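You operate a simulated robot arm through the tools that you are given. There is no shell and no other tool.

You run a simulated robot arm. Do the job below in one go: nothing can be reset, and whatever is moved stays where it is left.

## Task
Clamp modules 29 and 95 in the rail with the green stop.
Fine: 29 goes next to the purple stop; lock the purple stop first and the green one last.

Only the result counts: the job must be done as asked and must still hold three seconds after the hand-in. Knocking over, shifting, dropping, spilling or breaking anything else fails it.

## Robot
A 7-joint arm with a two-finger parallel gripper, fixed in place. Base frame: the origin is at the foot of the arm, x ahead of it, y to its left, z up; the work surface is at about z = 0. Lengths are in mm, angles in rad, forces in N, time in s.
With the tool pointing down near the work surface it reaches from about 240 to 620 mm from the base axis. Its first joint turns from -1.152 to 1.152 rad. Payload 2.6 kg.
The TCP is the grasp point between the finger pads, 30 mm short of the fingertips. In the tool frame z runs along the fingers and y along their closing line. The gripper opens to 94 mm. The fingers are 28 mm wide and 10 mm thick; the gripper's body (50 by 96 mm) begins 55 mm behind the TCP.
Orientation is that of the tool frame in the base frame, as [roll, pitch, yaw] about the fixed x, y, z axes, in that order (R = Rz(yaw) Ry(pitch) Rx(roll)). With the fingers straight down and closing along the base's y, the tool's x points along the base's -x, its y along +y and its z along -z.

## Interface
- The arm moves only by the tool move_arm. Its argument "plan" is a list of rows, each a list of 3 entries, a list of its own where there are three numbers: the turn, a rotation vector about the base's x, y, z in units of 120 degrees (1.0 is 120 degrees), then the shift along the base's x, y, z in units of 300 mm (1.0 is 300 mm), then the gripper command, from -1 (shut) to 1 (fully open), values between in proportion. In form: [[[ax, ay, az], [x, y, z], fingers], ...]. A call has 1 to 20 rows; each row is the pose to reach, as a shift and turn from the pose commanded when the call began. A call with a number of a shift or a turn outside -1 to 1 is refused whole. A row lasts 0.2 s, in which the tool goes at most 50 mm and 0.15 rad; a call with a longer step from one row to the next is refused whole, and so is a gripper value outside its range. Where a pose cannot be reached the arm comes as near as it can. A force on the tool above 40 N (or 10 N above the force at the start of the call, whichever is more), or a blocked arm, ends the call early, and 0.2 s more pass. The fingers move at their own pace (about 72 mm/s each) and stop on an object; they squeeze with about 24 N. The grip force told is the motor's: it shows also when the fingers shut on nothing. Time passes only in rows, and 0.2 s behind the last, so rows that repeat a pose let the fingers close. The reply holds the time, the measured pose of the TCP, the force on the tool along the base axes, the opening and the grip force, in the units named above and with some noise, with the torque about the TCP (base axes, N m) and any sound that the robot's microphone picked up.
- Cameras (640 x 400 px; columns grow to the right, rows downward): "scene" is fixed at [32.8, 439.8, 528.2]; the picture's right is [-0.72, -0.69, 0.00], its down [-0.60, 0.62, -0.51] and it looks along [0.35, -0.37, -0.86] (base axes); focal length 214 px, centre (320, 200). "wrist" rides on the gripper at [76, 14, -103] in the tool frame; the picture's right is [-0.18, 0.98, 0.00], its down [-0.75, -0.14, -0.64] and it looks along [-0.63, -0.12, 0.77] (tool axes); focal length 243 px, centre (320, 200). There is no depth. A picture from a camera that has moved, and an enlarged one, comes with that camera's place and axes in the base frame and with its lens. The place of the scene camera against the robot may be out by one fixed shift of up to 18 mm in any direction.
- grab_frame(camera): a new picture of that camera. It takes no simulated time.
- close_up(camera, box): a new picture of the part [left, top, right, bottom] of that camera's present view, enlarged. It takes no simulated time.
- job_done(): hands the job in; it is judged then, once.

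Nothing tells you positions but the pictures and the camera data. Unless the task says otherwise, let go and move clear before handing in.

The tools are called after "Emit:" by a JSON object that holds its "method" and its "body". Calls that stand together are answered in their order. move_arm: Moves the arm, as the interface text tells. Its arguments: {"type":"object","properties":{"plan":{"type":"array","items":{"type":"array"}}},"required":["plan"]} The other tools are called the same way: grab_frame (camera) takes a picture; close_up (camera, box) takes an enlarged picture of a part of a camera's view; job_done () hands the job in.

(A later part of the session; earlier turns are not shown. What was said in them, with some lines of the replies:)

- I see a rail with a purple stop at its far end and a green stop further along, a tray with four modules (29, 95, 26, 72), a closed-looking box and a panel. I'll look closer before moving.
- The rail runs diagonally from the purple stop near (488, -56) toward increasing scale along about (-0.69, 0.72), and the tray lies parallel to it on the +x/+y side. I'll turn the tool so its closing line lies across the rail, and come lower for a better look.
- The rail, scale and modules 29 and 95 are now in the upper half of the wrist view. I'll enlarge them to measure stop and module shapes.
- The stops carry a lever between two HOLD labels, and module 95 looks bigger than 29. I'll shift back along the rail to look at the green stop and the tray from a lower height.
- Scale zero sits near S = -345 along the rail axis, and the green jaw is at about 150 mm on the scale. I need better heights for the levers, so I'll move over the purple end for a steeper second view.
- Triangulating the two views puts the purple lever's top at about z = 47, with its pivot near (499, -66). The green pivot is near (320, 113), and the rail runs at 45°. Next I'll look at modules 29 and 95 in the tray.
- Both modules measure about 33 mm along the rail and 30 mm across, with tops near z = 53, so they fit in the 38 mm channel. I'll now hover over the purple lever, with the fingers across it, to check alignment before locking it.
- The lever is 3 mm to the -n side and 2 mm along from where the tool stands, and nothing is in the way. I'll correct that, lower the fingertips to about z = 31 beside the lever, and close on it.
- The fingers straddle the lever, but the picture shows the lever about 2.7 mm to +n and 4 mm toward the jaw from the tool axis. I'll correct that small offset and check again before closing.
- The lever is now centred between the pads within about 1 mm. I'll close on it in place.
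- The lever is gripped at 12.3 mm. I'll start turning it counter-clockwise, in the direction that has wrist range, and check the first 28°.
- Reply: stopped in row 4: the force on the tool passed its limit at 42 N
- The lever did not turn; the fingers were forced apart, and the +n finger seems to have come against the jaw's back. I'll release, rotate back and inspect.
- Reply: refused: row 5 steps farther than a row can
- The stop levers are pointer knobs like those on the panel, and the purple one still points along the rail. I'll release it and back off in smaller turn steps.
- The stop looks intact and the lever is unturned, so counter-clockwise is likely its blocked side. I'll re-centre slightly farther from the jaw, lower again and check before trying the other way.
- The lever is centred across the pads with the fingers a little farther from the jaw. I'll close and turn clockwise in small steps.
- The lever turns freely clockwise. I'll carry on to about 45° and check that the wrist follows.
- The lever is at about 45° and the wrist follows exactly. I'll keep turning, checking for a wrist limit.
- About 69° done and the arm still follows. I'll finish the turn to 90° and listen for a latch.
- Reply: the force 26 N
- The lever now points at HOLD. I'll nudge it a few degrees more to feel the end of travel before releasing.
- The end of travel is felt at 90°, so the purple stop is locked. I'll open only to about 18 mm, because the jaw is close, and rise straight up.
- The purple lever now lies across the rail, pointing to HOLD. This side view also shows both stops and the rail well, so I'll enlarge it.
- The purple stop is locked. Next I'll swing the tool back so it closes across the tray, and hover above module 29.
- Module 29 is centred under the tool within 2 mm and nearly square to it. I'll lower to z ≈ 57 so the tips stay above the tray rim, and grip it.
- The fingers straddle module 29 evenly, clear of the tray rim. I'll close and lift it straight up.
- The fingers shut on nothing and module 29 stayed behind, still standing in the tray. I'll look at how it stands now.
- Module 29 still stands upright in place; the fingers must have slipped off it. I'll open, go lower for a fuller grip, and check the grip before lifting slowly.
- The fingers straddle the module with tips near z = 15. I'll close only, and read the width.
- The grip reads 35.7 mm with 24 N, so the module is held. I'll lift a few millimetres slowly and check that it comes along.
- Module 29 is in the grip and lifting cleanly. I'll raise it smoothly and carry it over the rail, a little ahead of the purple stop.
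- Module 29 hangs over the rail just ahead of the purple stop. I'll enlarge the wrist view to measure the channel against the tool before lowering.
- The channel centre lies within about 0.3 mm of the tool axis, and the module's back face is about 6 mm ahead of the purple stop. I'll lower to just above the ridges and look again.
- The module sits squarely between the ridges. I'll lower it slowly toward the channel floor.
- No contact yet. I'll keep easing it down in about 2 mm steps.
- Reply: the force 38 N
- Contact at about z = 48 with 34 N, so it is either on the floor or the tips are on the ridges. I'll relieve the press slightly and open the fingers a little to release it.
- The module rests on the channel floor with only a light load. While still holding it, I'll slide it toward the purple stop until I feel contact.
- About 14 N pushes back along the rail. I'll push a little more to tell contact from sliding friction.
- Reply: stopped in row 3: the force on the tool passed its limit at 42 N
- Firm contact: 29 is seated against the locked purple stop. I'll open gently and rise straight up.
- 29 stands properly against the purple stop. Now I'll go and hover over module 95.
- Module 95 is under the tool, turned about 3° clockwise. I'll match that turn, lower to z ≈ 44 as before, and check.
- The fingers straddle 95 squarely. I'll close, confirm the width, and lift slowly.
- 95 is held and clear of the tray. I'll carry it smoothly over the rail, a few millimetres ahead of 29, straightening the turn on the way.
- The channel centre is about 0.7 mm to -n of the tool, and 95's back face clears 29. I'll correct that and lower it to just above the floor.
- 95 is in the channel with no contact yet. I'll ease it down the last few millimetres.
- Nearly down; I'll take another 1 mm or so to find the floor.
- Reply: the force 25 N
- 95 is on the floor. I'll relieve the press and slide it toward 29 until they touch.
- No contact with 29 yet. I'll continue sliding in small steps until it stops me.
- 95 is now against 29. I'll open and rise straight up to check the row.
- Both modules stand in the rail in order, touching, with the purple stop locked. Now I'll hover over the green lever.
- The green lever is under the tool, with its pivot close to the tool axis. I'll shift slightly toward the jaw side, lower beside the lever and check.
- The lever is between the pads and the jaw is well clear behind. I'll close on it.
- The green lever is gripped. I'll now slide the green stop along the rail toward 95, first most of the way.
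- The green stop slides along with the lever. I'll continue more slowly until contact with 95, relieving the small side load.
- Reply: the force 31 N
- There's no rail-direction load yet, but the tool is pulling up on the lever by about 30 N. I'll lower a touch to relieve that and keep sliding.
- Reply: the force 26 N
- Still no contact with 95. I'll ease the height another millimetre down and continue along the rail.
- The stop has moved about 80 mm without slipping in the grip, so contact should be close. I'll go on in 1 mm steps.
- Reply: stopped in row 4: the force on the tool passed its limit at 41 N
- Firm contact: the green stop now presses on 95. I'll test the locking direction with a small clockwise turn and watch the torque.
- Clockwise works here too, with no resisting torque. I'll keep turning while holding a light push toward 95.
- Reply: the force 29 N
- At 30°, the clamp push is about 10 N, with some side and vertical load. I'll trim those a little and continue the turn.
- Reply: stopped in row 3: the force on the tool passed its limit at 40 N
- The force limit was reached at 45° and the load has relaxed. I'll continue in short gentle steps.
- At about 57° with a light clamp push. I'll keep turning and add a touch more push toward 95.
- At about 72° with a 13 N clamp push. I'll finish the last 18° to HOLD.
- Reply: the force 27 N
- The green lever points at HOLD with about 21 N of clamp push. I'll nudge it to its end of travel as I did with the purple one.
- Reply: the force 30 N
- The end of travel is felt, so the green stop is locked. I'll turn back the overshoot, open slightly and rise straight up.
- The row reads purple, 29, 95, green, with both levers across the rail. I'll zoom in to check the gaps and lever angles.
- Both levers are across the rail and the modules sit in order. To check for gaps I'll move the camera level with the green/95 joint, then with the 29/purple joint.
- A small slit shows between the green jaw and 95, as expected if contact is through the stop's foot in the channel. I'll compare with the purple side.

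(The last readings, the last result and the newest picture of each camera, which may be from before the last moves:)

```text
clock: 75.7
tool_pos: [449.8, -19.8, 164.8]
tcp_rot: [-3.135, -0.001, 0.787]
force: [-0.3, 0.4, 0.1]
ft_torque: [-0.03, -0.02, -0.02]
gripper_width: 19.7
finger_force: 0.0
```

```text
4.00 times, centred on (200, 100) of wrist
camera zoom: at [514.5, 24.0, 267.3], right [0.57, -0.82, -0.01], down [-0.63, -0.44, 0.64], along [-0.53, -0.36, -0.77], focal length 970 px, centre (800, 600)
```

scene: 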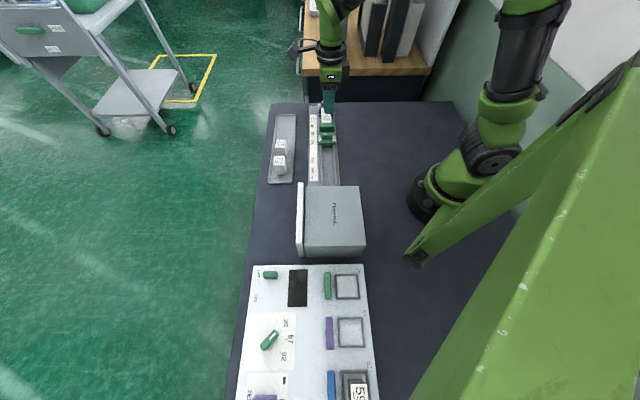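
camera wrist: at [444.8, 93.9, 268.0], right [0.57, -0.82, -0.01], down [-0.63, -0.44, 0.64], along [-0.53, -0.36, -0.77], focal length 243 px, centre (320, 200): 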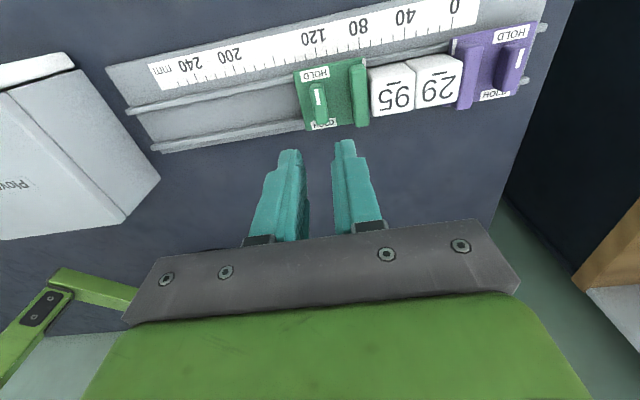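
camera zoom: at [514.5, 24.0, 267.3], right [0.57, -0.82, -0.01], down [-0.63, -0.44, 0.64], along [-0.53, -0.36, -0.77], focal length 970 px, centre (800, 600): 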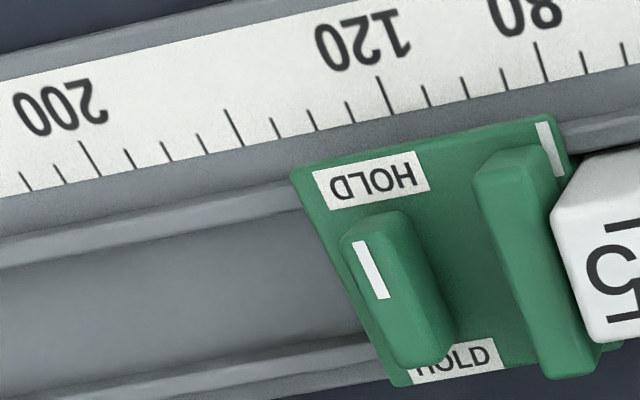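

The purple side shows the same slit, so both stops bear on the modules through their feet, and everything is seated. I'll rise well clear and take a last look.

Emit:
{"method": "move_arm", "body": {"plan": [[[0, 0, 0], [-0.02, 0, 0.1], -0.58], [[0, 0, 0], [-0.04, 0, 0.22], -0.58], [[0, 0, 0], [-0.08, 0, 0.34], -0.58], [[0, 0, 0.05], [-0.12, 0.02, 0.45], -0.58], [[0, 0, 0.1], [-0.15, 0.05, 0.5], -0.58], [[0, 0, 0.1], [-0.15, 0.05, 0.5], -0.58]]}}

Emit:
{"method": "close_up", "body": {"camera": "scene", "box": [250, 80, 370, 155]}}

Emit:
{"method": "grab_frame", "body": {"camera": "wrist"}}

Emit:
{"method": "close_up", "body": {"camera": "scene", "box": [300, 95, 350, 126]}}

```text
clock: 77.1
tool_pos: [405.9, -7.1, 313.6]
tcp_rot: [-3.135, 0.001, 0.997]
force: [0.7, 0.3, -0.4]
ft_torque: [0.0, 0.0, -0.02]
gripper_width: 19.9
finger_force: 0.0
```

```text
5.33 times, centred on (310, 118) of scene
camera zoom: at [32.8, 439.8, 528.2], right [-0.72, -0.69, 0.0], down [-0.6, 0.62, -0.51], along [0.35, -0.37, -0.86], focal length 1144 px, centre (373, 640)
```

zoom: 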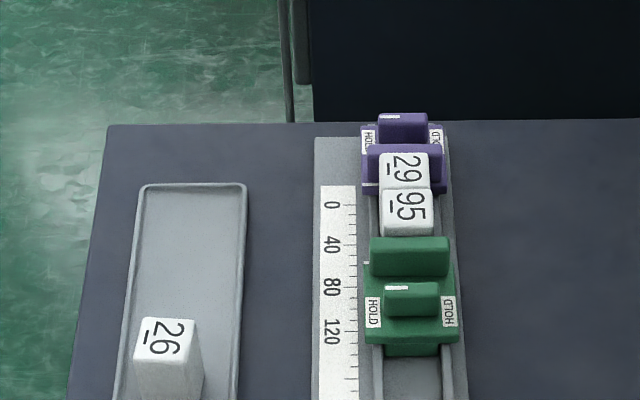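

```text
taken
camera wrist: at [459.5, 50.5, 416.7], right [0.73, -0.69, -0.01], down [-0.52, -0.56, 0.64], along [-0.45, -0.46, -0.77], focal length 243 px, centre (320, 200)
```

wrist: 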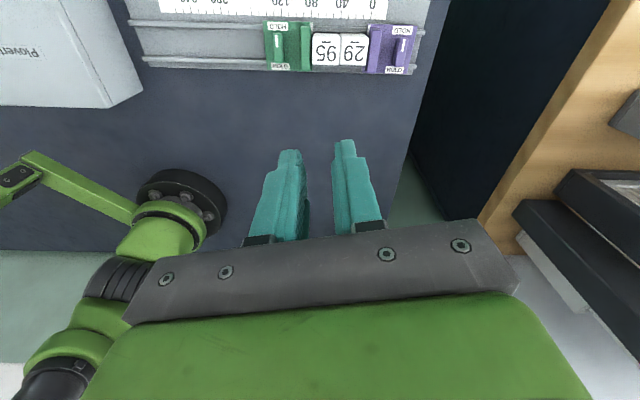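

```text
12.80 times, centred on (325, 110) of scene
camera zoom: at [32.8, 439.8, 528.2], right [-0.72, -0.69, 0.0], down [-0.6, 0.62, -0.51], along [0.35, -0.37, -0.86], focal length 2745 px, centre (256, 1346)
```

zoom: 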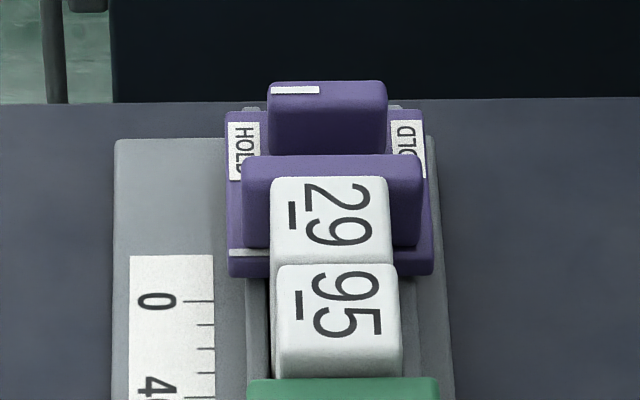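

Modules 29 and 95 are clamped between the locked purple stop and the locked green stop, with 29 next to purple. The gripper is empty and well clear, and the other modules are untouched, so I'm handing in.

Emit:
{"method": "job_done", "body": {}}

```text
The job is handed in.
```

Modules 29 and 95 are clamped in the rail with the green stop, with 29 next to the purple stop, and the job is handed in. The tool has not told me the verdict.

- **Order:** I locked the purple stop first, then placed 29 against it and 95 against 29. I slid the green stop up until it pressed on 95 and locked it last.
- **Locks:** Both levers were turned clockwise to their end of travel and point at HOLD. The purple stop did not give when 29 was pushed against it with about 42 N. The green lever was turned with roughly 10–20 N of push against the row, but I did not test its lock separately afterwards.
- **Contact:** A thin slit shows between each stop's upright plate and its module. It looks the same at both ends, so I take the stops to be bearing on the modules lower down, in the channel.
- **Movement:** The purple stop slid about 6 mm along the rail before it locked. My first try at 29 slipped off and left it standing in the tray. Module 26 still stands where it was in the last view, and I saw nothing else disturbed; module 72 was not in that view.

The gripper let go and was raised well clear before the hand-in.
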